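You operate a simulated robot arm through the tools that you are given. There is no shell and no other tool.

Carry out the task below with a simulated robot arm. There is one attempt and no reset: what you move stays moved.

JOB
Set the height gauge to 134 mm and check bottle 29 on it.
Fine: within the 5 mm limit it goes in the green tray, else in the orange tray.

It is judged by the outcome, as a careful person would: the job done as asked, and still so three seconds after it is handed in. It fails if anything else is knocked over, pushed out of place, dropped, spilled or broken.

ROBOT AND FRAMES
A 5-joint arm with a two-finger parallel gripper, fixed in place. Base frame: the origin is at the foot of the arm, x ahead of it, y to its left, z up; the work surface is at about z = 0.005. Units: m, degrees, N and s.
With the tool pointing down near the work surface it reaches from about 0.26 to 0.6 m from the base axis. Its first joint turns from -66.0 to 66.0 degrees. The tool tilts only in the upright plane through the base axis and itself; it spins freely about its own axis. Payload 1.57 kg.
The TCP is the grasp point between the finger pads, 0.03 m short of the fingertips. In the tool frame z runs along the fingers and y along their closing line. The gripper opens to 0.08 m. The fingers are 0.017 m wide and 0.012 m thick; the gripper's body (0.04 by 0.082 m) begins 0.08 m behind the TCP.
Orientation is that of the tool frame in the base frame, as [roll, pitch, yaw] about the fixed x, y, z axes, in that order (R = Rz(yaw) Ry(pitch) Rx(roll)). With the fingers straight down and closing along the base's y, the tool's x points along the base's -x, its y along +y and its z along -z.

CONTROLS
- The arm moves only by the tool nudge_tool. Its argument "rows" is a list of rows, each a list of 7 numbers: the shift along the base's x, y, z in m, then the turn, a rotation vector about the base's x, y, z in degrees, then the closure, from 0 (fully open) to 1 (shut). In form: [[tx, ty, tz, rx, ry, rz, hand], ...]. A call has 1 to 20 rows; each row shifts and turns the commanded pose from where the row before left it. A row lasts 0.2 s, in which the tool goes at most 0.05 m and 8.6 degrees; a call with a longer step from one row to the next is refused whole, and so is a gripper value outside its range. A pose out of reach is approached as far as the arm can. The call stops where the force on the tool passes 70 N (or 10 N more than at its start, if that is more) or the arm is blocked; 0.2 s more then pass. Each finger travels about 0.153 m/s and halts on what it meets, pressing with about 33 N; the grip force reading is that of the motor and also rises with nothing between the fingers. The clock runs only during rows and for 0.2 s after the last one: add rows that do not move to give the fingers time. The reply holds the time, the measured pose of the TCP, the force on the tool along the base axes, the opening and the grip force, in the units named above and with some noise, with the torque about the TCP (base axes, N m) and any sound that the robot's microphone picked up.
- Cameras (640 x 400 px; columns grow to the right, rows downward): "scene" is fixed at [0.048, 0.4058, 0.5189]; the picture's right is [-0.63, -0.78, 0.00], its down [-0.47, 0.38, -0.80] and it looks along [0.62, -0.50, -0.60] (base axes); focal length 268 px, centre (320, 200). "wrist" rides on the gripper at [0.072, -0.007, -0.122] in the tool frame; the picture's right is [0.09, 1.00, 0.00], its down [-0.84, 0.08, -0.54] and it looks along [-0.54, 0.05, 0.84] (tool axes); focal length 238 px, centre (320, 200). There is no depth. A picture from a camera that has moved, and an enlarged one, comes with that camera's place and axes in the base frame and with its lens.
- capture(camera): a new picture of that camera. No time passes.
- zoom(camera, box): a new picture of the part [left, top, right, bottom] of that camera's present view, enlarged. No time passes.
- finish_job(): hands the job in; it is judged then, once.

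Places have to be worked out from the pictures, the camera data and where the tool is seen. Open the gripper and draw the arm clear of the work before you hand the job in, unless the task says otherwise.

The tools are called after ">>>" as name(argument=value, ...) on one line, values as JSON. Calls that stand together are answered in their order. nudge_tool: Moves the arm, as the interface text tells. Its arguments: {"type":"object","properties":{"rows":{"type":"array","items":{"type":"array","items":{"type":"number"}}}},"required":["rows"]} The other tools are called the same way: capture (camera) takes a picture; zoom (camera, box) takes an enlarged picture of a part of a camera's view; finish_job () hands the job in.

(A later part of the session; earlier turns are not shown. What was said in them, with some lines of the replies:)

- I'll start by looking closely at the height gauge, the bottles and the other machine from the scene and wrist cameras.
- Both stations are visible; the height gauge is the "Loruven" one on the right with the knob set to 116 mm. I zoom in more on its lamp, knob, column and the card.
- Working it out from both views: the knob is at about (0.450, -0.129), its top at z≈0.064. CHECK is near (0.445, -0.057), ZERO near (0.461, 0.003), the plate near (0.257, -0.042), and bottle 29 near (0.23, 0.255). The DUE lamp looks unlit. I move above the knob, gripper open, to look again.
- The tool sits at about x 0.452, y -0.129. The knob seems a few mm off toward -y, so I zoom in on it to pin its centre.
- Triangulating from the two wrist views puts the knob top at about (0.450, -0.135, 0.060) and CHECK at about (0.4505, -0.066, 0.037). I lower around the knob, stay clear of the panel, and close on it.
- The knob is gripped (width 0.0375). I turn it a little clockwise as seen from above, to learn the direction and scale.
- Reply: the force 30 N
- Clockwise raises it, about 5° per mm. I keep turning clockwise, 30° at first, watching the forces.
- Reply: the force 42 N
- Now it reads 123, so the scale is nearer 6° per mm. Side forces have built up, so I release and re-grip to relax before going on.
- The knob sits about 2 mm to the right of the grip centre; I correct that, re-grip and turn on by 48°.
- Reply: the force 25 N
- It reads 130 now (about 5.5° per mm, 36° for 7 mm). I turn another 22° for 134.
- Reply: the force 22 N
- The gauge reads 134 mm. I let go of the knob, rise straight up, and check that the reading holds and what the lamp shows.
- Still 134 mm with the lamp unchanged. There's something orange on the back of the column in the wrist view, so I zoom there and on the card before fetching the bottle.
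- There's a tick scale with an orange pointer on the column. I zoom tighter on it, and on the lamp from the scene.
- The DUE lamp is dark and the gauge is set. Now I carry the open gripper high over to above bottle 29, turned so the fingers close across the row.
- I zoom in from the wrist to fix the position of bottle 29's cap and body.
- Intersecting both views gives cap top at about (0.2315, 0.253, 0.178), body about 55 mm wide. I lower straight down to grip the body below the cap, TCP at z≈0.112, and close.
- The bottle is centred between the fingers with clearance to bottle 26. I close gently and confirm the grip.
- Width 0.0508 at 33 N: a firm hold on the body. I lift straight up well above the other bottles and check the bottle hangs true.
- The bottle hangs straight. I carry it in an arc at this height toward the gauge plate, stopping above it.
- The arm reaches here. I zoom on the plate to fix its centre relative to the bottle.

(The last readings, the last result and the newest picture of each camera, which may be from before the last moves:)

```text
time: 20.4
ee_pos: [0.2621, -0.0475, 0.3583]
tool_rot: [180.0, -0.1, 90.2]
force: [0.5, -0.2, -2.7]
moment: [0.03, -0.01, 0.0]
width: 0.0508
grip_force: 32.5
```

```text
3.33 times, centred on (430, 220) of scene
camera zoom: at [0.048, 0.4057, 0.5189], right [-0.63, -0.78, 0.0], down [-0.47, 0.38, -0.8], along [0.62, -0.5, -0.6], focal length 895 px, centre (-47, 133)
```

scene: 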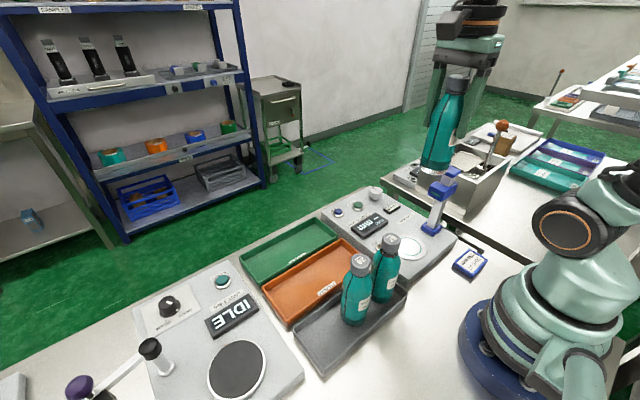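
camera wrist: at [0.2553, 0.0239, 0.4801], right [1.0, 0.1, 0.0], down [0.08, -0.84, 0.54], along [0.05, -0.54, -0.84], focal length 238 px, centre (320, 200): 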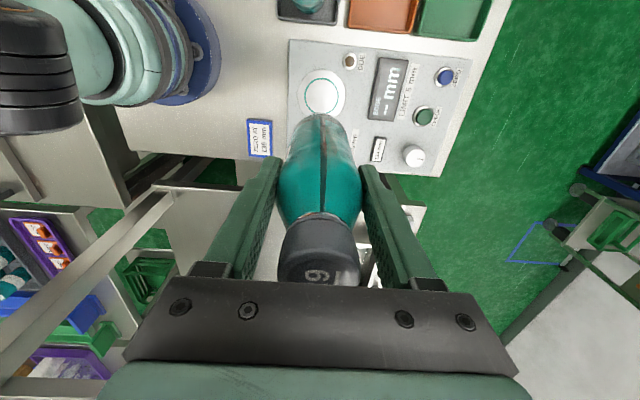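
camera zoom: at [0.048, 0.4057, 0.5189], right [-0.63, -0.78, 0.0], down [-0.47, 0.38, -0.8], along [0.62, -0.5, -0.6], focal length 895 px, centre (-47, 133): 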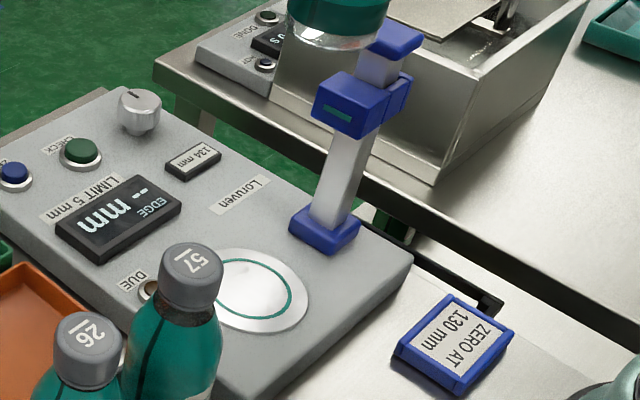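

Two estimates put the plate centre at about (0.2645, -0.0485), and the slider face at y≈-0.10, so there's clearance. I line up and lower to just above the plate.

>>> nudge_tool(rows=[[0.0024, -0.001, -0.03, 0, 0, 0, 0.6], [0, 0, -0.035, 0, 0, 0, 0.6], [0, 0, -0.035, 0, 0, 0, 0.6], [0, 0, -0.035, 0, 0, 0, 0.6], [0, 0, -0.035, 0, 0, 0, 0.6], [0, 0, -0.025, 0, 0, 0, 0.6], [0, 0, 0, 0, 0, 0, 0.6]])

>>> capture(camera="wrist")

>>> zoom(camera="scene", box=[340, 140, 500, 280])

```text
time: 22.0
ee_pos: [0.2685, -0.0498, 0.161]
tool_rot: [-180.0, 0.0, 90.1]
force: [0.3, -0.4, -1.9]
moment: [0.04, -0.02, -0.04]
width: 0.0509
grip_force: 32.7
```

```text
taken
camera wrist: at [0.2608, 0.022, 0.2835], right [1.0, 0.09, 0.0], down [0.08, -0.84, 0.54], along [0.05, -0.54, -0.84], focal length 238 px, centre (320, 200)
```

wrist: 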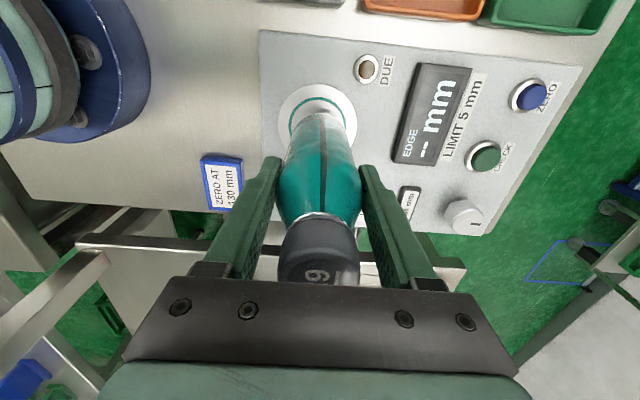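

```text
2.86 times, centred on (420, 210) of scene
camera zoom: at [0.048, 0.4058, 0.5189], right [-0.63, -0.78, 0.0], down [-0.47, 0.38, -0.8], along [0.62, -0.5, -0.6], focal length 767 px, centre (34, 171)
```

zoom: 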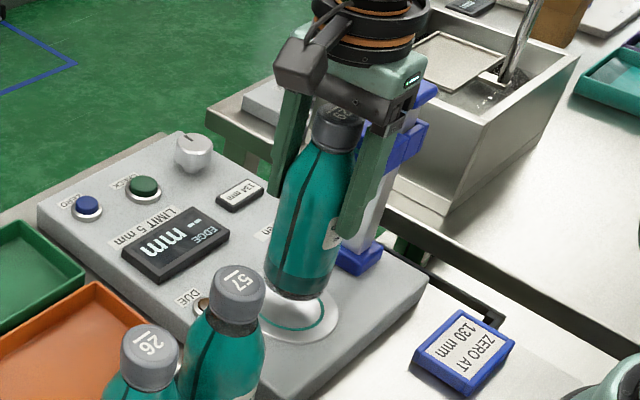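

x reads 0.2685, a few mm past the target. I hold one beat to re-measure and look at the bottle against the ring.

>>> nudge_tool(rows=[[0, 0, 0, 0, 0, 0, 0.6], [0, 0, 0, 0, 0, 0, 0.6]])

>>> zoom(camera="wrist", box=[260, 60, 380, 180])

>>> zoom(camera="scene", box=[390, 200, 440, 260])

```text
time: 22.6
ee_pos: [0.2678, -0.0502, 0.162]
tool_rot: [179.9, 0.0, 90.1]
force: [-0.3, 0.0, -3.5]
moment: [0.02, 0.0, 0.03]
width: 0.0507
grip_force: 33.1
```

```text
3.33 times, centred on (320, 120) of wrist
camera zoom: at [0.2608, 0.022, 0.2838], right [1.0, 0.09, 0.0], down [0.08, -0.84, 0.54], along [0.05, -0.54, -0.84], focal length 794 px, centre (320, 467)
```

zoom: 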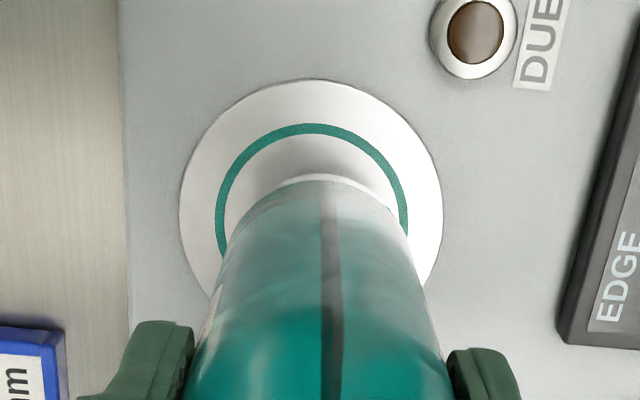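

```text
6.67 times, centred on (415, 230) of scene
camera zoom: at [0.048, 0.4058, 0.5189], right [-0.63, -0.78, 0.0], down [-0.47, 0.38, -0.8], along [0.62, -0.5, -0.6], focal length 1790 px, centre (-313, 0)
```

zoom: 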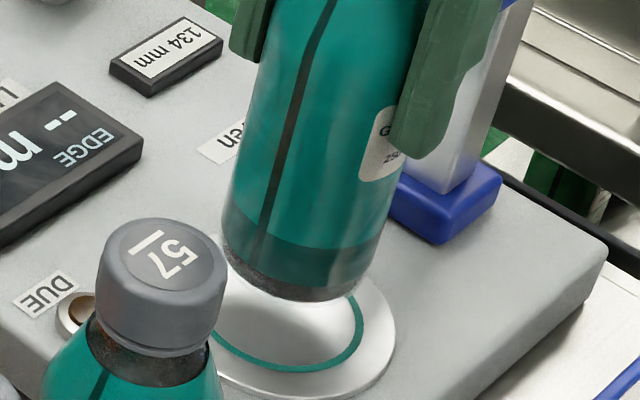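

The plate centre works out at (0.2647, -0.0484) and the bottle at about (0.2676, -0.050). I nudge by (-3, +1.7) mm and check it responds.

>>> nudge_tool(rows=[[-0.003, 0.0017, 0, 0, 0, 0, 0.6], [0, 0, 0, 0, 0, 0, 0.6], [0, 0, 0, 0, 0, 0, 0.6]])

```text
time: 23.4
ee_pos: [0.2638, -0.0473, 0.1626]
tool_rot: [179.9, 0.0, 90.1]
force: [0.0, 0.1, -3.3]
moment: [-0.01, 0.0, 0.02]
width: 0.0506
grip_force: 32.9
```

It responds and is now on centre. I lower in small steps, watching the vertical force for contact.

>>> nudge_tool(rows=[[0, 0, -0.006, 0, 0, 0, 0.6], [0, 0, -0.005, 0, 0, 0, 0.6], [0, 0, -0.004, 0, 0, 0, 0.6], [0, 0, 0, 0, 0, 0, 0.6]])

>>> zoom(camera="scene", box=[390, 200, 440, 260])

```text
time: 24.4
ee_pos: [0.2647, -0.0479, 0.1477]
tool_rot: [-180.0, -0.1, 90.1]
force: [-0.2, -0.2, -3.0]
moment: [0.03, -0.03, 0.01]
width: 0.0506
grip_force: 32.7
```

```text
6.67 times, centred on (415, 230) of scene
camera zoom: at [0.048, 0.4058, 0.5189], right [-0.63, -0.78, 0.0], down [-0.47, 0.38, -0.8], along [0.62, -0.5, -0.6], focal length 1790 px, centre (-313, 0)
```

zoom: 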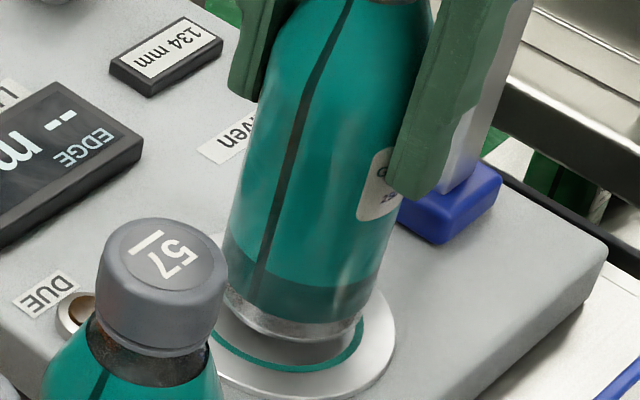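

The bottle is still perhaps a centimetre above the plate. I go on down in smaller steps.

>>> nudge_tool(rows=[[0, 0, -0.003, 0, 0, 0, 0.6], [0, 0, -0.003, 0, 0, 0, 0.6], [0, 0, 0, 0, 0, 0, 0.6]])

>>> zoom(camera="scene", box=[390, 200, 440, 260])

```text
time: 25.2
ee_pos: [0.2644, -0.0473, 0.1422]
tool_rot: [180.0, 0.0, 90.2]
force: [-0.7, -0.6, -2.8]
moment: [0.06, 0.02, 0.01]
width: 0.0508
grip_force: 32.9
```

```text
6.67 times, centred on (415, 230) of scene
camera zoom: at [0.048, 0.4058, 0.5189], right [-0.63, -0.78, 0.0], down [-0.47, 0.38, -0.8], along [0.62, -0.5, -0.6], focal length 1790 px, centre (-313, 0)
```

zoom: 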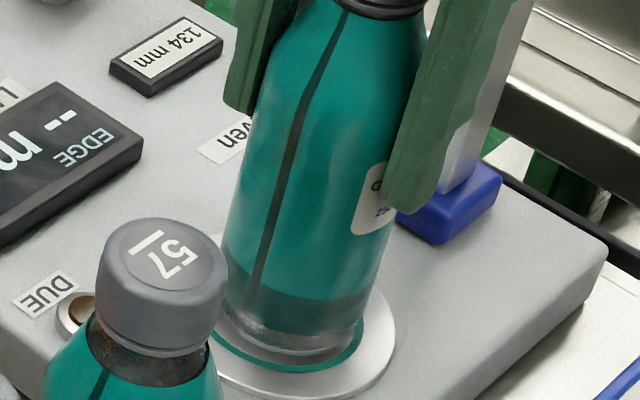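

Close now. Steps of 1.5 mm until the vertical force turns upward.

>>> nudge_tool(rows=[[0, 0, -0.0015, 0, 0, 0, 0.6], [0, 0, -0.0015, 0, 0, 0, 0.6], [0, 0, 0, 0, 0, 0, 0.6]])

>>> zoom(camera="scene", box=[390, 200, 440, 260])

```text
time: 26.0
ee_pos: [0.2629, -0.049, 0.1405]
tool_rot: [180.0, 0.0, 90.2]
force: [-6.1, -2.0, 32.1]
moment: [-0.17, 0.57, -0.03]
width: 0.0514
grip_force: 32.9
```

```text
6.67 times, centred on (415, 230) of scene
camera zoom: at [0.0479, 0.4058, 0.5189], right [-0.63, -0.78, 0.0], down [-0.47, 0.38, -0.8], along [0.62, -0.5, -0.6], focal length 1790 px, centre (-313, 0)
```

zoom: 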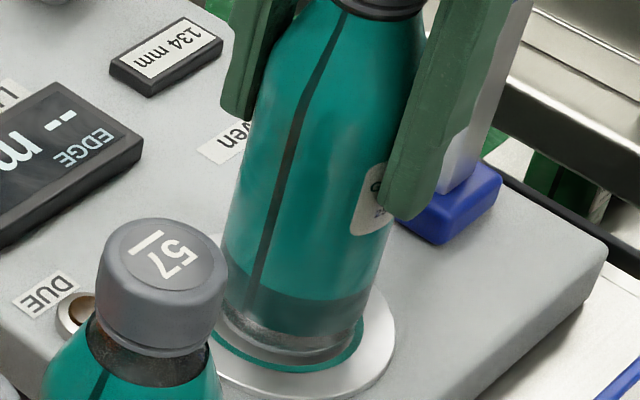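

Contact with the plate (+32 N). I ease off 1 mm, then open the fingers.

>>> nudge_tool(rows=[[0, 0, 0.0012, 0, 0, 0, 0.6], [0, 0, 0, 0, 0, 0, 0.6]])

```text
time: 26.6
ee_pos: [0.2639, -0.0466, 0.1406]
tool_rot: [180.0, 0.0, 90.2]
force: [1.7, 0.9, 3.2]
moment: [0.16, -0.25, -0.03]
width: 0.0512
grip_force: 32.7
```

The bottle rests lightly on the plate (+3 N). I open fully and look.

>>> nudge_tool(rows=[[0, 0, 0, 0, 0, 0, 0.4], [0, 0, 0, 0, 0, 0, 0.2], [0, 0, 0, 0, 0, 0, 0], [0, 0, 0, 0, 0, 0, 0]])

>>> capture(camera="wrist")

>>> zoom(camera="scene", box=[370, 150, 480, 260])

```text
time: 27.6
ee_pos: [0.2639, -0.0467, 0.14]
tool_rot: [-180.0, 0.0, 90.1]
force: [0.3, 0.5, 0.1]
moment: [-0.01, 0.0, -0.01]
width: 0.08
grip_force: 0.0
```

```text
taken
camera wrist: at [0.2572, 0.0242, 0.2613], right [1.0, 0.09, 0.0], down [0.08, -0.84, 0.54], along [0.05, -0.54, -0.84], focal length 238 px, centre (320, 200)
```

wrist: 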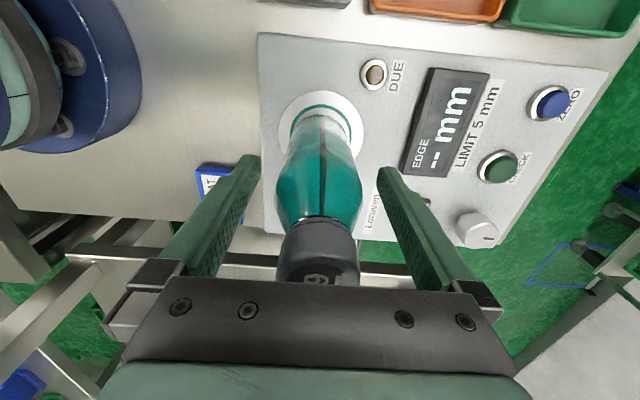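

```text
3.64 times, centred on (425, 205) of scene
camera zoom: at [0.048, 0.4058, 0.5189], right [-0.63, -0.78, 0.0], down [-0.47, 0.38, -0.8], along [0.62, -0.5, -0.6], focal length 976 px, centre (-62, 182)
```

zoom: 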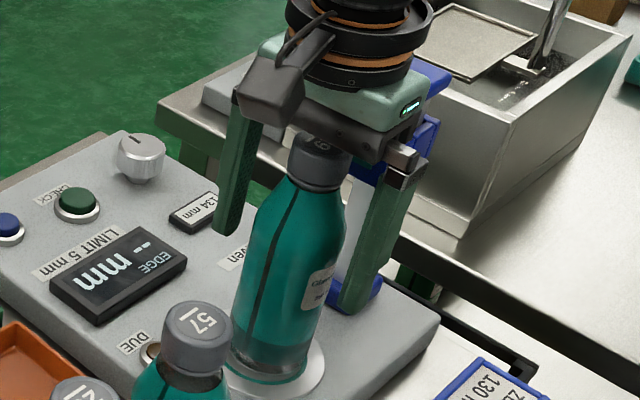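

Bottle 29 stands on the plate inside the ring. I rise straight up clear of it and look at the display from above.

>>> nudge_tool(rows=[[0, 0, 0.03, 0, 0, 0, 0], [0, 0, 0.045, 0, 0, 0, 0], [0, 0, 0.045, 0, 0, 0, 0], [0, 0, 0.045, 0, 0, 0, 0], [0, 0, 0.035, 0, 0, 0, 0], [0, 0, 0, 0, 0, 0, 0]])

>>> capture(camera="wrist")

>>> zoom(camera="scene", box=[340, 150, 480, 270])

```text
time: 29.0
ee_pos: [0.2624, -0.0459, 0.3393]
tool_rot: [-179.9, 0.0, 90.2]
force: [-0.7, -0.5, 0.9]
moment: [0.01, -0.01, -0.01]
width: 0.08
grip_force: 0.1
```

```text
taken
camera wrist: at [0.2556, 0.0248, 0.461], right [1.0, 0.09, 0.0], down [0.08, -0.84, 0.54], along [0.05, -0.54, -0.84], focal length 238 px, centre (320, 200)
```

wrist: 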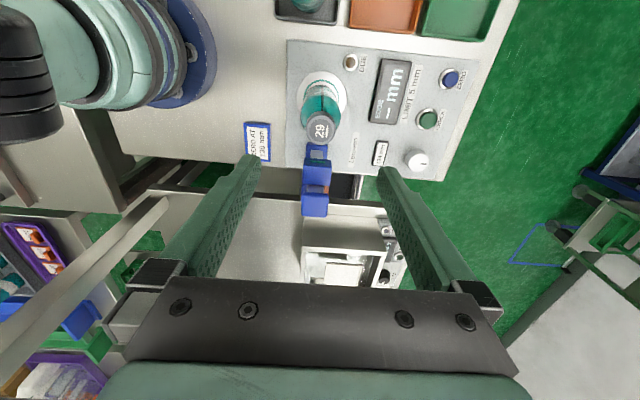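

```text
3.33 times, centred on (410, 210) of scene
camera zoom: at [0.048, 0.4058, 0.5189], right [-0.63, -0.78, 0.0], down [-0.47, 0.38, -0.8], along [0.62, -0.5, -0.6], focal length 895 px, centre (20, 167)
```

zoom: 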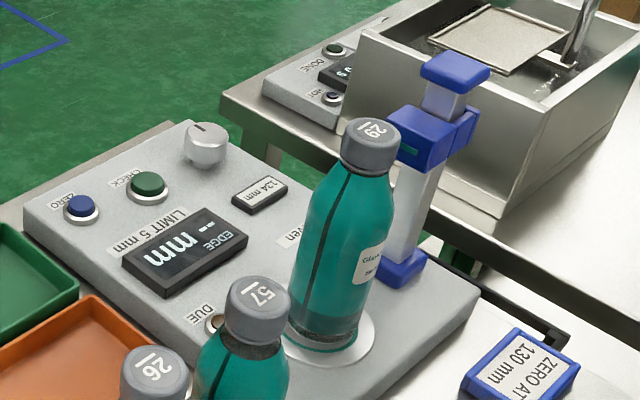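

The bottle stands upright on the plate with the lamp dark and the gauge at 134. I move over CHECK at height, closing the fingers, then come down part-way to look.

>>> nudge_tool(rows=[[0.038, -0.0038, 0, 0, 0, 0, 0.3], [0.038, -0.0038, 0, 0, 0, 0, 0.7], [0.038, -0.0038, 0, 0, 0, 0, 1], [0.038, -0.0038, 0, 0, 0, 0, 1], [0.038, -0.0038, 0, 0, 0, 0, 1], [0, 0, -0.04, 0, 0, 0, 1], [0, 0, -0.04, 0, 0, 0, 1], [0, 0, -0.04, 0, 0, 0, 1], [0, 0, -0.04, 0, 0, 0, 1], [0, 0, 0, 0, 0, 0, 1]])

>>> capture(camera="wrist")

>>> capture(camera="scene")

```text
time: 31.2
ee_pos: [0.4514, -0.0655, 0.1796]
tool_rot: [-179.9, 0.0, 90.1]
force: [-0.2, 0.4, -0.1]
moment: [0.01, -0.02, 0.0]
width: 0.0002
grip_force: 21.3
```

```text
taken
camera wrist: at [0.444, 0.0055, 0.3009], right [1.0, 0.09, 0.0], down [0.08, -0.84, 0.54], along [0.05, -0.54, -0.84], focal length 238 px, centre (320, 200)
```

wrist: 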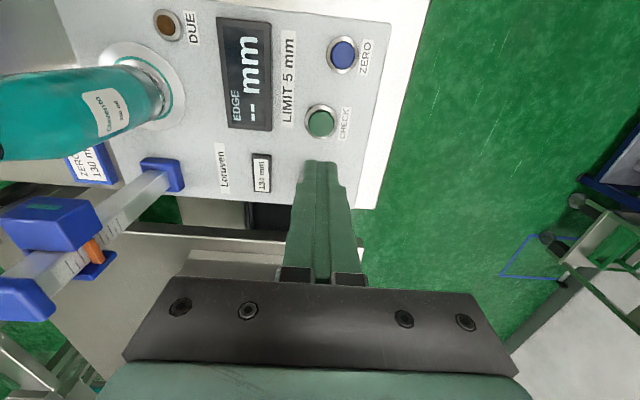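

```text
taken
```

scene: 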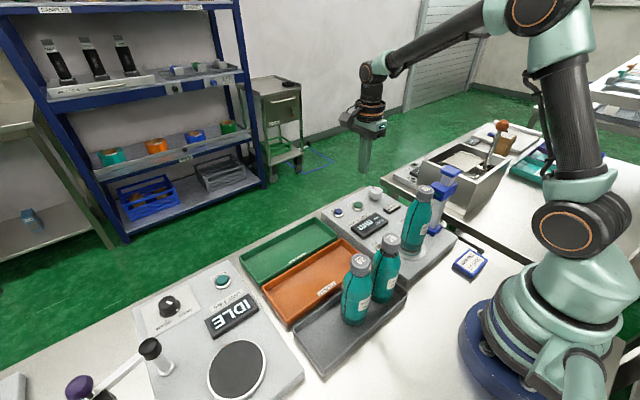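

The fingertips are lined up on CHECK, about 2 mm off in y, which I correct. I come down, then press in small steps, watching force and sound.

>>> nudge_tool(rows=[[0, 0.0017, -0.028, 0, 0, 0, 1], [0, 0, -0.028, 0, 0, 0, 1], [0, 0, -0.028, 0, 0, 0, 1], [0, 0, -0.01, 0, 0, 0, 1], [0, 0, 0, 0, 0, 0, 1]])

>>> capture(camera="wrist")

>>> zoom(camera="scene", box=[320, 130, 460, 260])

```text
time: 32.4
ee_pos: [0.4524, -0.0642, 0.0868]
tool_rot: [-180.0, 0.0, 90.2]
force: [-0.5, 0.3, -0.2]
moment: [0.01, 0.0, 0.0]
width: 0.0001
grip_force: 20.7
```

```text
taken
camera wrist: at [0.4451, 0.007, 0.2081], right [1.0, 0.09, 0.0], down [0.08, -0.84, 0.54], along [0.05, -0.54, -0.84], focal length 238 px, centre (320, 200)
```

wrist: 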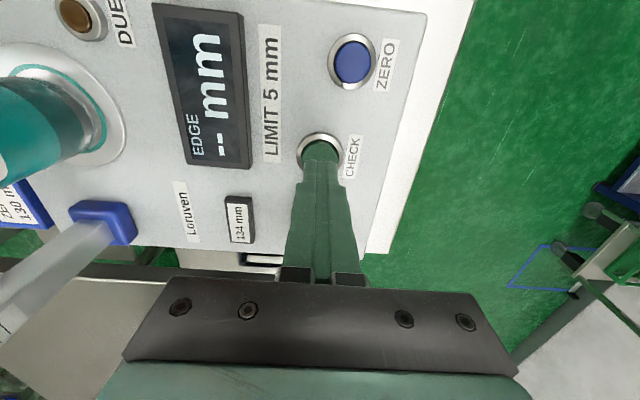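

```text
3.08 times, centred on (390, 195) of scene
camera zoom: at [0.048, 0.4058, 0.5189], right [-0.63, -0.78, 0.0], down [-0.47, 0.38, -0.8], along [0.62, -0.5, -0.6], focal length 826 px, centre (105, 215)
```

zoom: 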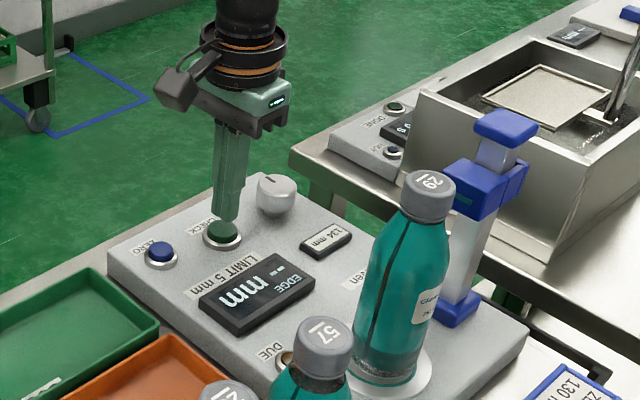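

The tip is right above the button. I press down in 4 mm steps.

>>> nudge_tool(rows=[[0, 0, -0.004, 0, 0, 0, 1], [0, 0, -0.004, 0, 0, 0, 1], [0, 0, -0.003, 0, 0, 0, 1], [0, 0, 0, 0, 0, 0, 1]])

>>> capture(camera="wrist")

```text
time: 33.4
ee_pos: [0.4542, -0.0646, 0.076]
tool_rot: [-179.9, 0.0, 90.1]
force: [0.0, 0.5, 0.7]
moment: [0.01, -0.01, 0.0]
width: 0.0
grip_force: 21.4
```

```text
taken
camera wrist: at [0.4461, 0.0067, 0.1971], right [1.0, 0.09, 0.0], down [0.08, -0.84, 0.54], along [0.05, -0.54, -0.84], focal length 238 px, centre (320, 200)
```

wrist: 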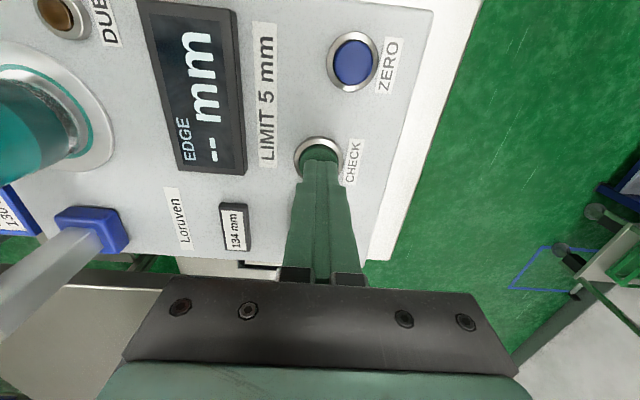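

No contact yet (tip at about z 0.046). I continue, correcting 2 mm in x.

>>> nudge_tool(rows=[[-0.002, 0, -0.002, 0, 0, 0, 1], [0, 0, -0.003, 0, 0, 0, 1], [0, 0, -0.002, 0, 0, 0, 1], [0, 0, 0, 0, 0, 0, 1]])

>>> zoom(camera="wrist", box=[140, 0, 400, 200])

```text
time: 34.4
ee_pos: [0.4513, -0.0653, 0.0694]
tool_rot: [179.9, 0.0, 90.1]
force: [-4.4, -3.2, 11.9]
moment: [-0.11, 0.1, 0.01]
width: 0.0
grip_force: 21.7
heard: click
```

```text
2.00 times, centred on (270, 100) of wrist
camera zoom: at [0.4445, 0.0068, 0.1903], right [1.0, 0.09, 0.0], down [0.08, -0.84, 0.54], along [0.05, -0.54, -0.84], focal length 477 px, centre (420, 400)
```

zoom: 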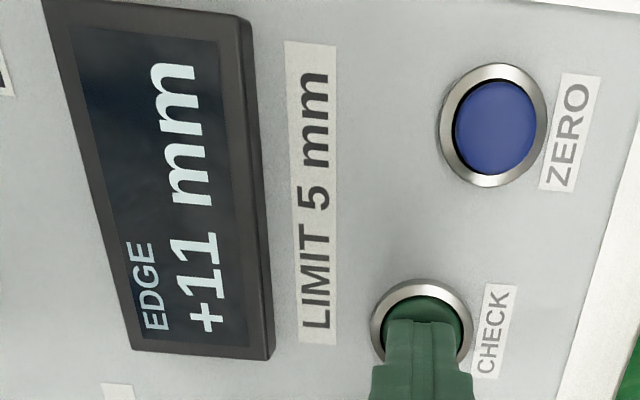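

A click, and the display shows EDGE +11 mm. I lift off, then check the DUE lamp and display once more before believing the reading.

>>> nudge_tool(rows=[[0, 0, 0.015, 0, 0, 0, 1], [0, 0, 0.04, 0, 0, 0, 1], [0, 0, 0.045, 0, 0, 0, 1], [0, 0, 0.045, 0, 0, 0, 1], [0, 0, 0, 0, 0, 0, 1]])

>>> capture(camera="wrist")

>>> zoom(camera="wrist", box=[100, 0, 400, 200])

>>> zoom(camera="scene", box=[340, 160, 480, 270])

```text
time: 35.6
ee_pos: [0.4525, -0.0663, 0.2133]
tool_rot: [180.0, 0.0, 90.2]
force: [-1.1, 0.2, -0.2]
moment: [0.01, -0.02, 0.03]
width: 0.0
grip_force: 21.2
```

```text
taken
camera wrist: at [0.4449, 0.0061, 0.3351], right [1.0, 0.09, 0.0], down [0.08, -0.84, 0.54], along [0.05, -0.54, -0.84], focal length 238 px, centre (320, 200)
```

wrist: 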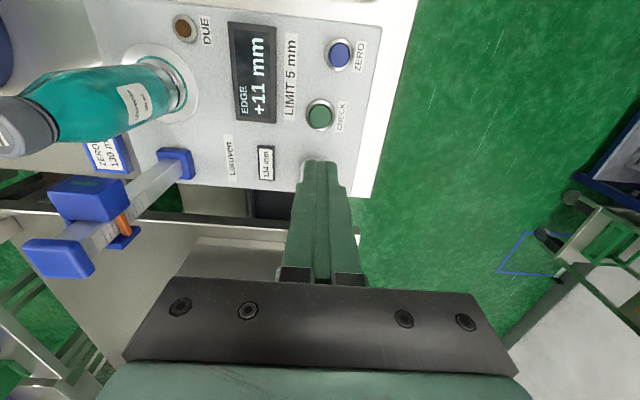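

```text
2.00 times, centred on (250, 100) of wrist
camera zoom: at [0.4449, 0.0061, 0.3351], right [1.0, 0.09, 0.0], down [0.08, -0.84, 0.54], along [0.05, -0.54, -0.84], focal length 477 px, centre (460, 400)
```

zoom: 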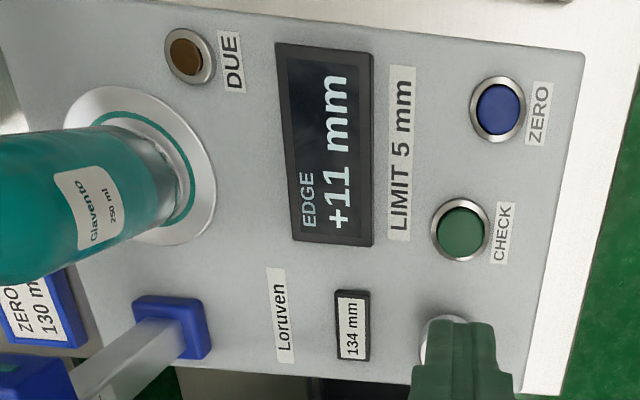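

```text
3.64 times, centred on (410, 215) of scene
camera zoom: at [0.048, 0.4058, 0.5189], right [-0.63, -0.78, 0.0], down [-0.47, 0.38, -0.8], along [0.62, -0.5, -0.6], focal length 976 px, centre (-7, 146)
```

zoom: 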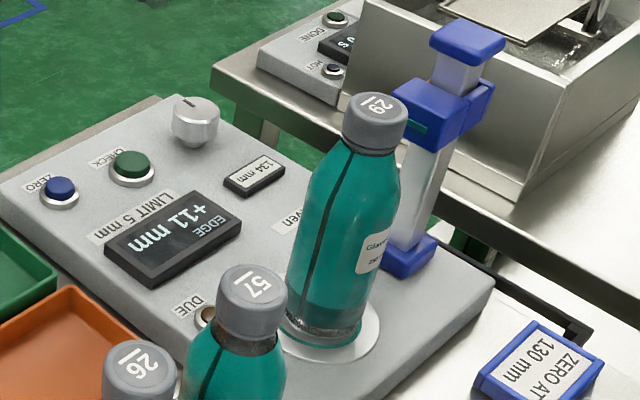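

The DUE lamp is still dark, and the scene view puts the cap's lower edge about 144 mm above the plate. That fits +11 mm against 134, which is beyond the 5 mm limit, so bottle 29 goes in the orange tray. I go back up and over the bottle, opening the gripper.

>>> nudge_tool(rows=[[0, 0, 0.043, 0, 0, 0, 1], [0, 0, 0.043, 0, 0, 0, 1], [0, 0, 0.043, 0, 0, 0, 0.8], [-0.0377, 0.0038, 0, 0, 0, 0, 0.5], [-0.0377, 0.0038, 0, 0, 0, 0, 0.2], [-0.0377, 0.0038, 0, 0, 0, 0, 0], [-0.0377, 0.0038, 0, 0, 0, 0, 0], [-0.0377, 0.0038, 0, 0, 0, 0, 0], [0, 0, 0, 0, 0, 0, 0], [0, 0, 0, 0, 0, 0, 0]])

>>> capture(camera="wrist")

>>> capture(camera="scene")

```text
time: 37.8
ee_pos: [0.2622, -0.0446, 0.3417]
tool_rot: [-180.0, 0.0, 90.1]
force: [0.0, 0.4, 0.7]
moment: [-0.01, -0.03, -0.02]
width: 0.0798
grip_force: 0.1
```

```text
taken
camera wrist: at [0.2553, 0.0264, 0.4635], right [1.0, 0.09, 0.0], down [0.08, -0.84, 0.54], along [0.05, -0.54, -0.84], focal length 238 px, centre (320, 200)
```

wrist: 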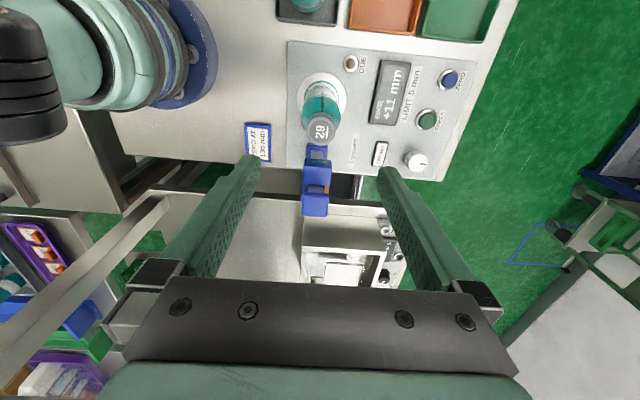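

```text
taken
```

scene: 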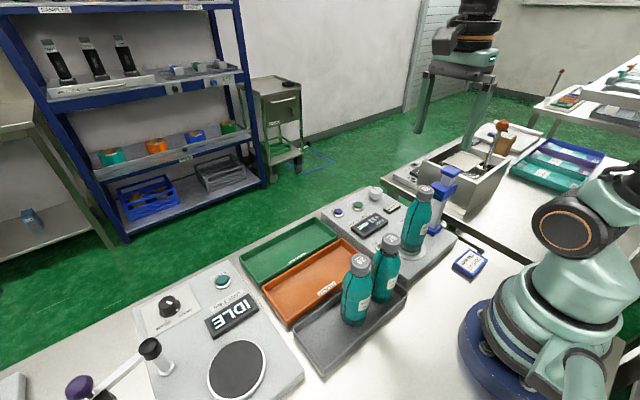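

Gripper is back above bottle 29, which stands unmoved. I return to exactly the commanded pose where I released it.

>>> nudge_tool(rows=[[0.0005, -0.0017, -0.03, 0, 0, 0, 0], [0, 0, -0.04, 0, 0, 0, 0], [0, 0, -0.04, 0, 0, 0, 0], [0, 0, -0.04, 0, 0, 0, 0], [0, 0, -0.03, 0, 0, 0, 0], [0, 0, -0.021, 0, 0, 0, 0], [0, 0, 0, 0, 0, 0, 0]])

>>> capture(camera="wrist")

```text
time: 39.4
ee_pos: [0.2615, -0.0473, 0.1425]
tool_rot: [-180.0, 0.0, 90.1]
force: [-0.8, 0.0, 0.8]
moment: [-0.01, 0.03, -0.02]
width: 0.0798
grip_force: 0.0
```

```text
taken
camera wrist: at [0.2545, 0.0244, 0.2642], right [1.0, 0.09, 0.0], down [0.08, -0.84, 0.54], along [0.05, -0.54, -0.84], focal length 238 px, centre (320, 200)
```

wrist: 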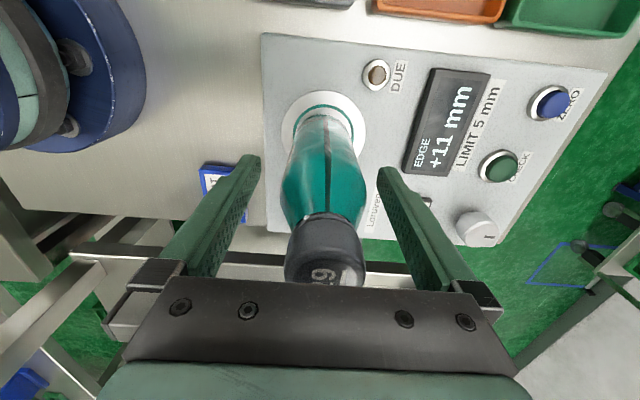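

The bottle is about 2 mm toward +x in the opening; I centre on it and close.

>>> nudge_tool(rows=[[0.002, 0, 0, 0, 0, 0, 0], [0, 0, 0, 0, 0, 0, 0], [0, 0, 0, 0, 0, 0, 0.3], [0, 0, 0, 0, 0, 0, 0.6], [0, 0, 0, 0, 0, 0, 0.6]])

```text
time: 40.6
ee_pos: [0.2639, -0.0463, 0.1418]
tool_rot: [180.0, 0.0, 90.2]
force: [-0.2, 0.2, -0.2]
moment: [0.09, -0.03, 0.0]
width: 0.0508
grip_force: 33.2
```

Gripped as before (0.0508). I lift clear and carry it at height toward the orange tray at about (0.345, 0.225).

>>> nudge_tool(rows=[[0, 0, 0.02, 0, 0, 0, 0.6], [0, 0, 0.04, 0, 0, 0, 0.6], [0, 0, 0.04, 0, 0, 0, 0.6], [0, 0, 0.04, 0, 0, 0, 0.6], [0, 0, 0.04, 0, 0, 0, 0.6], [0, 0, 0.035, 0, 0, 0, 0.6], [0.0116, 0.0388, 0, 0, 0, 0, 0.6], [0.0116, 0.0388, 0, 0, 0, 0, 0.6], [0.0116, 0.0388, 0, 0, 0, 0, 0.6], [0.0116, 0.0388, 0, 0, 0, 0, 0.6], [0.0116, 0.0388, 0, 0, 0, 0, 0.6], [0.0116, 0.0388, 0, 0, 0, 0, 0.6], [0.0116, 0.0388, 0, 0, 0, 0, 0.6], [0, 0, 0, 0, 0, 0, 0.6]])

>>> capture(camera="wrist")

>>> capture(camera="scene")

```text
time: 43.6
ee_pos: [0.3476, 0.2264, 0.3539]
tool_rot: [-180.0, 0.0, 90.0]
force: [-0.4, -0.8, -3.0]
moment: [0.04, -0.01, 0.01]
width: 0.0507
grip_force: 32.9
```

```text
taken
camera wrist: at [0.3395, 0.297, 0.4762], right [1.0, 0.09, 0.0], down [0.08, -0.84, 0.54], along [0.05, -0.54, -0.84], focal length 238 px, centre (320, 200)
```

wrist: 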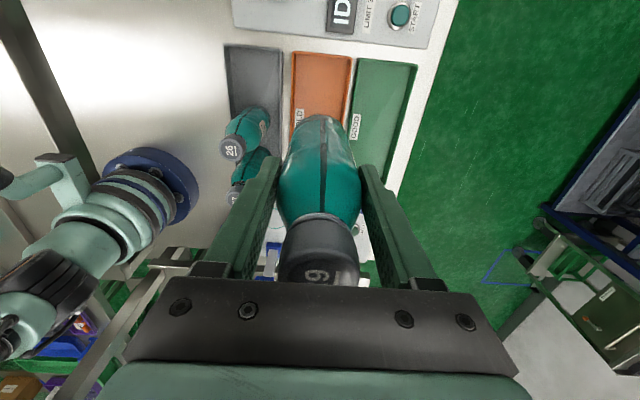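

```text
taken
```

scene: 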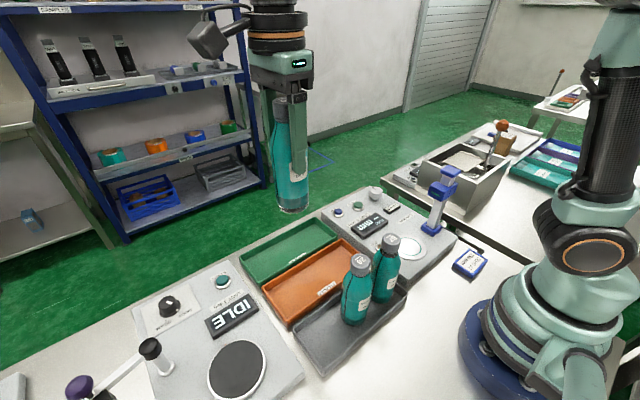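

The tray spans about x 0.296–0.392 here, so its centre line is x≈0.3445. I shift 3 mm and lower to just above it.

>>> nudge_tool(rows=[[-0.003, -0.001, -0.03, 0, 0, 0, 0.6], [0, 0, -0.04, 0, 0, 0, 0.6], [0, 0, -0.04, 0, 0, 0, 0.6], [0, 0, -0.04, 0, 0, 0, 0.6], [0, 0, -0.035, 0, 0, 0, 0.6], [0, 0, -0.015, 0, 0, 0, 0.6], [0, 0, 0, 0, 0, 0, 0.6]])

>>> capture(camera="wrist")

>>> zoom(camera="scene", box=[220, 170, 420, 340])

```text
time: 45.2
ee_pos: [0.3412, 0.221, 0.156]
tool_rot: [-179.8, 0.0, 90.1]
force: [0.2, -1.5, -3.3]
moment: [0.04, -0.01, 0.01]
width: 0.0508
grip_force: 33.0
```

```text
taken
camera wrist: at [0.335, 0.2938, 0.2773], right [1.0, 0.09, 0.0], down [0.08, -0.84, 0.54], along [0.05, -0.54, -0.84], focal length 238 px, centre (320, 200)
```

wrist: 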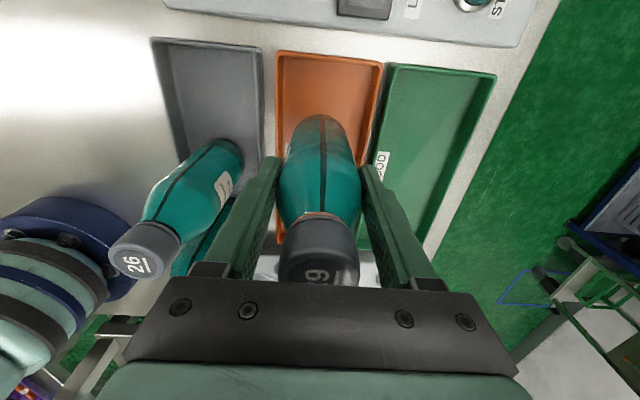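

```text
2.35 times, centred on (320, 255) of scene
camera zoom: at [0.048, 0.4058, 0.5189], right [-0.63, -0.78, 0.0], down [-0.47, 0.38, -0.8], along [0.62, -0.5, -0.6], focal length 632 px, centre (320, 71)
```

zoom: 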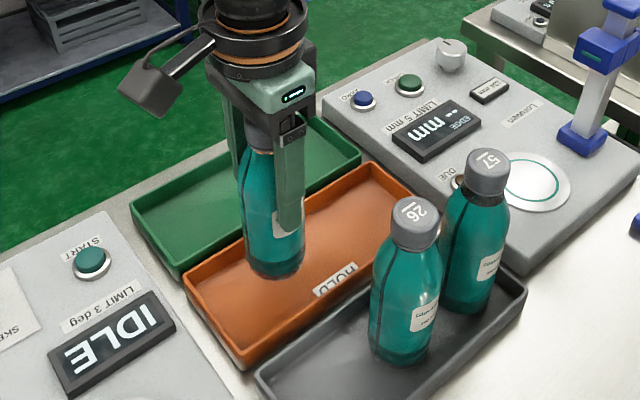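

The bottle is well inside the orange tray outline and clear of bottle 26. I lower further, then in fine steps.

>>> nudge_tool(rows=[[0.002, 0, -0.012, 0, 0, 0, 0.6], [0, 0, -0.01, 0, 0, 0, 0.6], [0, 0, -0.008, 0, 0, 0, 0.6], [0, 0, 0, 0, 0, 0, 0.6]])

>>> zoom(camera="scene", box=[260, 210, 380, 320])

```text
time: 46.2
ee_pos: [0.3447, 0.2225, 0.1242]
tool_rot: [-179.9, 0.0, 90.2]
force: [-0.2, 0.7, -2.9]
moment: [0.02, -0.01, 0.02]
width: 0.0508
grip_force: 33.4
```

```text
3.64 times, centred on (320, 265) of scene
camera zoom: at [0.048, 0.4058, 0.5189], right [-0.63, -0.78, 0.0], down [-0.47, 0.38, -0.8], along [0.62, -0.5, -0.6], focal length 976 px, centre (320, -36)
```

zoom: 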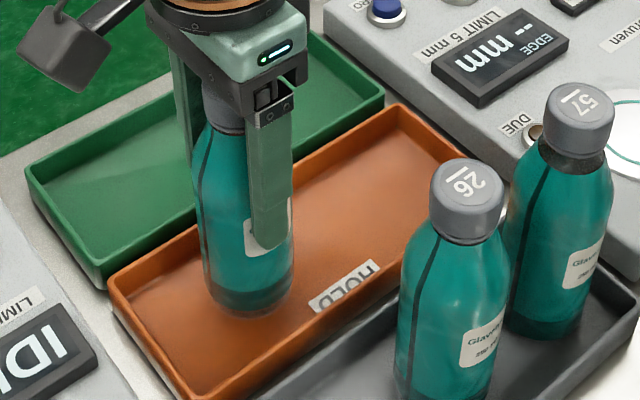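

Nearly down; the force is still only the bottle's weight. I take fine steps to contact.

>>> nudge_tool(rows=[[0, 0, -0.003, 0, 0, 0, 0.6], [0, 0, -0.003, 0, 0, 0, 0.6], [0, 0, 0, 0, 0, 0, 0.6]])

```text
time: 47.0
ee_pos: [0.3444, 0.2238, 0.1201]
tool_rot: [179.9, 0.0, 90.2]
force: [0.6, 0.3, -2.1]
moment: [0.02, -0.02, 0.0]
width: 0.0508
grip_force: 33.3
```

No contact yet; two more fine steps.

>>> nudge_tool(rows=[[0, 0, -0.0015, 0, 0, 0, 0.6], [0, 0, -0.0015, 0, 0, 0, 0.6], [0, 0, 0, 0, 0, 0, 0.6]])

```text
time: 47.8
ee_pos: [0.3451, 0.2235, 0.1162]
tool_rot: [-180.0, 0.0, 90.2]
force: [0.3, 0.5, -2.6]
moment: [0.0, 0.01, -0.01]
width: 0.0508
grip_force: 33.4
```

Still hanging free; again 1.5 mm at a time.

>>> nudge_tool(rows=[[0, 0, -0.0015, 0, 0, 0, 0.6], [0, 0, 0, 0, 0, 0, 0.6]])

```text
time: 48.4
ee_pos: [0.3444, 0.2233, 0.1164]
tool_rot: [180.0, 0.0, 90.2]
force: [0.4, 0.1, -3.6]
moment: [-0.05, -0.01, -0.01]
width: 0.0507
grip_force: 33.5
```

One more small step.

>>> nudge_tool(rows=[[0, 0, -0.0015, 0, 0, 0, 0.6], [0, 0, 0, 0, 0, 0, 0.6]])

>>> zoom(camera="scene", box=[260, 240, 360, 320])

```text
time: 49.0
ee_pos: [0.3461, 0.2227, 0.1135]
tool_rot: [-180.0, 0.1, 90.0]
force: [-0.2, -1.2, -2.4]
moment: [0.0, 0.01, 0.0]
width: 0.0507
grip_force: 33.1
```

```text
5.00 times, centred on (310, 280) of scene
camera zoom: at [0.048, 0.4058, 0.5189], right [-0.63, -0.78, 0.0], down [-0.47, 0.38, -0.8], along [0.62, -0.5, -0.6], focal length 1343 px, centre (370, -200)
```

zoom: 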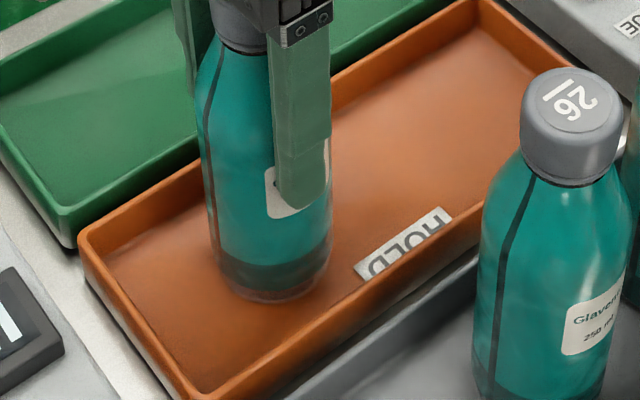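

Almost touching. Another 1 mm step or two, checking the force.

>>> nudge_tool(rows=[[0, 0, -0.001, 0, 0, 0, 0.6], [0, 0, 0, 0, 0, 0, 0.6]])

```text
time: 49.6
ee_pos: [0.346, 0.2242, 0.115]
tool_rot: [179.8, 0.0, 90.0]
force: [-2.8, -4.8, 16.3]
moment: [-0.57, 0.29, -0.03]
width: 0.0509
grip_force: 32.6
```

Contact (+16 N). I ease off half a millimetre and open slowly.

>>> nudge_tool(rows=[[0, 0, 0.0006, 0, 0, 0, 0.6], [0, 0, 0, 0, 0, 0, 0.6], [0, 0, 0, 0, 0, 0, 0.4], [0, 0, 0, 0, 0, 0, 0.2], [0, 0, 0, 0, 0, 0, 0], [0, 0, 0, 0, 0, 0, 0]])

>>> zoom(camera="scene", box=[240, 190, 400, 330])

>>> capture(camera="wrist")

```text
time: 51.0
ee_pos: [0.3454, 0.2233, 0.1135]
tool_rot: [-180.0, 0.0, 90.1]
force: [0.3, 0.2, 0.2]
moment: [0.0, 0.02, -0.03]
width: 0.0801
grip_force: 0.1
```

```text
2.86 times, centred on (320, 260) of scene
camera zoom: at [0.048, 0.4058, 0.5189], right [-0.63, -0.78, 0.0], down [-0.47, 0.38, -0.8], along [0.62, -0.5, -0.6], focal length 767 px, centre (320, 29)
```

zoom: 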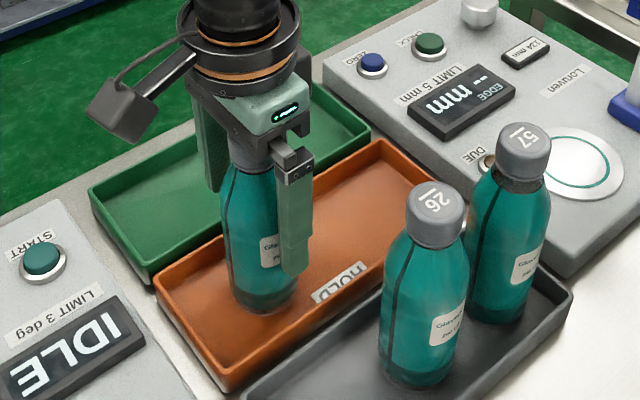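

```text
taken
camera wrist: at [0.3385, 0.2946, 0.2356], right [1.0, 0.09, 0.0], down [0.08, -0.84, 0.54], along [0.05, -0.54, -0.84], focal length 238 px, centre (320, 200)
```

wrist: 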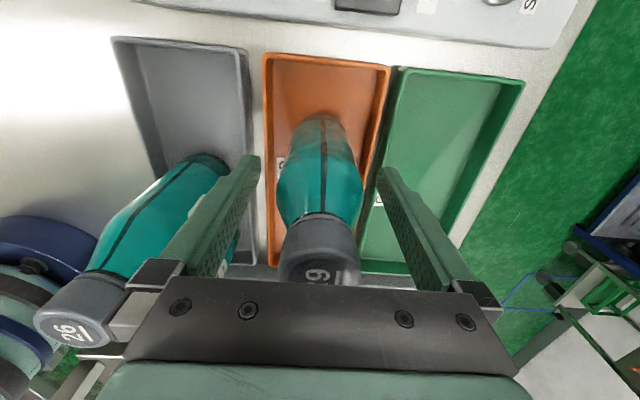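

Bottle 29 stands in the orange tray, the fingers clear of it. I rise straight up, well above the bottles.

>>> nudge_tool(rows=[[0, 0, 0.03, 0, 0, 0, 0], [0, 0, 0.045, 0, 0, 0, 0], [0, 0, 0.045, 0, 0, 0, 0], [0, 0, 0.045, 0, 0, 0, 0], [0, 0, 0.045, 0, 0, 0, 0], [0, 0, 0.04, 0, 0, 0, 0], [0.02, -0.03, 0, 0, 0, 0, 0], [0.02, -0.03, 0, 0, 0, 0, 0], [0, 0, 0, 0, 0, 0, 0]])

>>> capture(camera="scene")

>>> capture(camera="wrist")

>>> zoom(camera="scene", box=[240, 160, 480, 350])

```text
time: 53.0
ee_pos: [0.3866, 0.1619, 0.3658]
tool_rot: [-180.0, 0.1, 90.2]
force: [0.0, -0.2, -0.3]
moment: [0.02, 0.01, 0.01]
width: 0.0799
grip_force: 0.1
```

```text
taken
```

scene: 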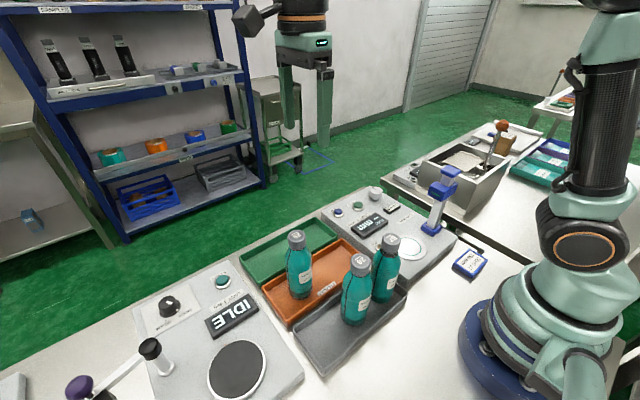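

```text
taken
camera wrist: at [0.3793, 0.2334, 0.487], right [1.0, 0.1, 0.0], down [0.08, -0.84, 0.54], along [0.05, -0.54, -0.84], focal length 238 px, centre (320, 200)
```

wrist: 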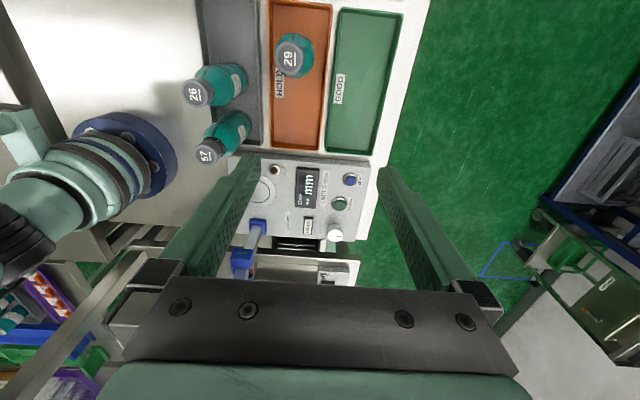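

```text
2.11 times, centred on (360, 255) of scene
camera zoom: at [0.048, 0.4057, 0.5189], right [-0.63, -0.78, 0.0], down [-0.47, 0.38, -0.8], along [0.62, -0.5, -0.6], focal length 565 px, centre (236, 84)
```

zoom: 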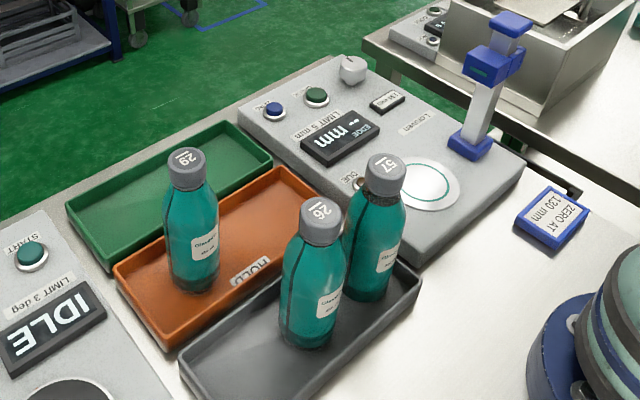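

Bottle 29 stands upright in the orange tray and everything else is in place. I take a last look at the gauge setting.

>>> zoom(camera="scene", box=[370, 190, 410, 220])

>>> zoom(camera="wrist", box=[220, 150, 380, 270])

```text
13.33 times, centred on (390, 205) of scene
camera zoom: at [0.048, 0.4057, 0.5189], right [-0.63, -0.78, 0.0], down [-0.47, 0.38, -0.8], along [0.62, -0.5, -0.6], focal length 3581 px, centre (-613, 133)
```

zoom: 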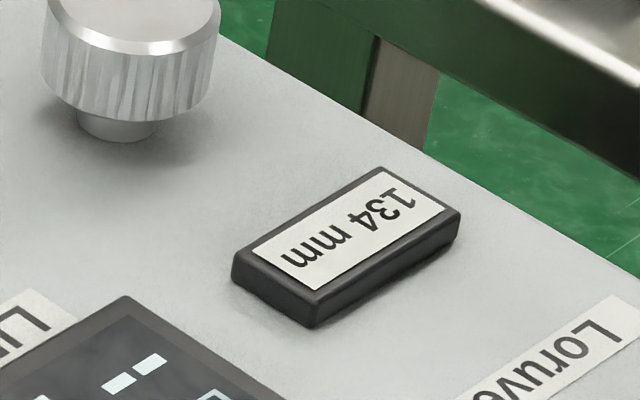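

```text
3.33 times, centred on (300, 210) of wrist
camera zoom: at [0.3793, 0.2334, 0.487], right [1.0, 0.1, 0.0], down [0.08, -0.84, 0.54], along [0.05, -0.54, -0.84], focal length 794 px, centre (387, 167)
```

zoom: 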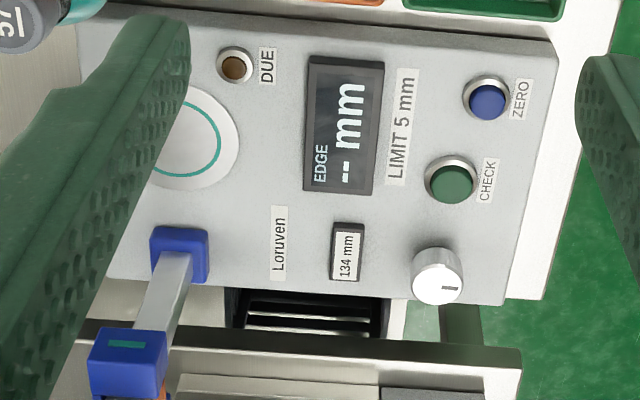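

The gauge still reads 134 mm, the bottle that read +11 mm is in the orange tray, and the gripper is open and clear. I hand the job in.

>>> finish_job()

```text
The job is handed in.
```

I set the height gauge to 134 mm and checked bottle 29 on it. It read +11 mm, which is outside the 5 mm limit, so I put it in the orange (HOLD) tray.

- **Reading:** I pressed CHECK once, with the bottle standing inside the ring on the plate. From the camera view, the lower edge of the cap looked about 144 mm above the plate, which fits a reading of +11 mm.
- **Zeroing:** I did not zero the gauge. Its DUE lamp stayed dark throughout, so I left the "ZERO AT 130 mm" card and the ZERO button alone.
- **Final state:** The gauge still reads 134 mm, and bottle 29 stands upright in the orange tray. Bottles 26 and 57 are where they were. The gripper is open and clear of the work.
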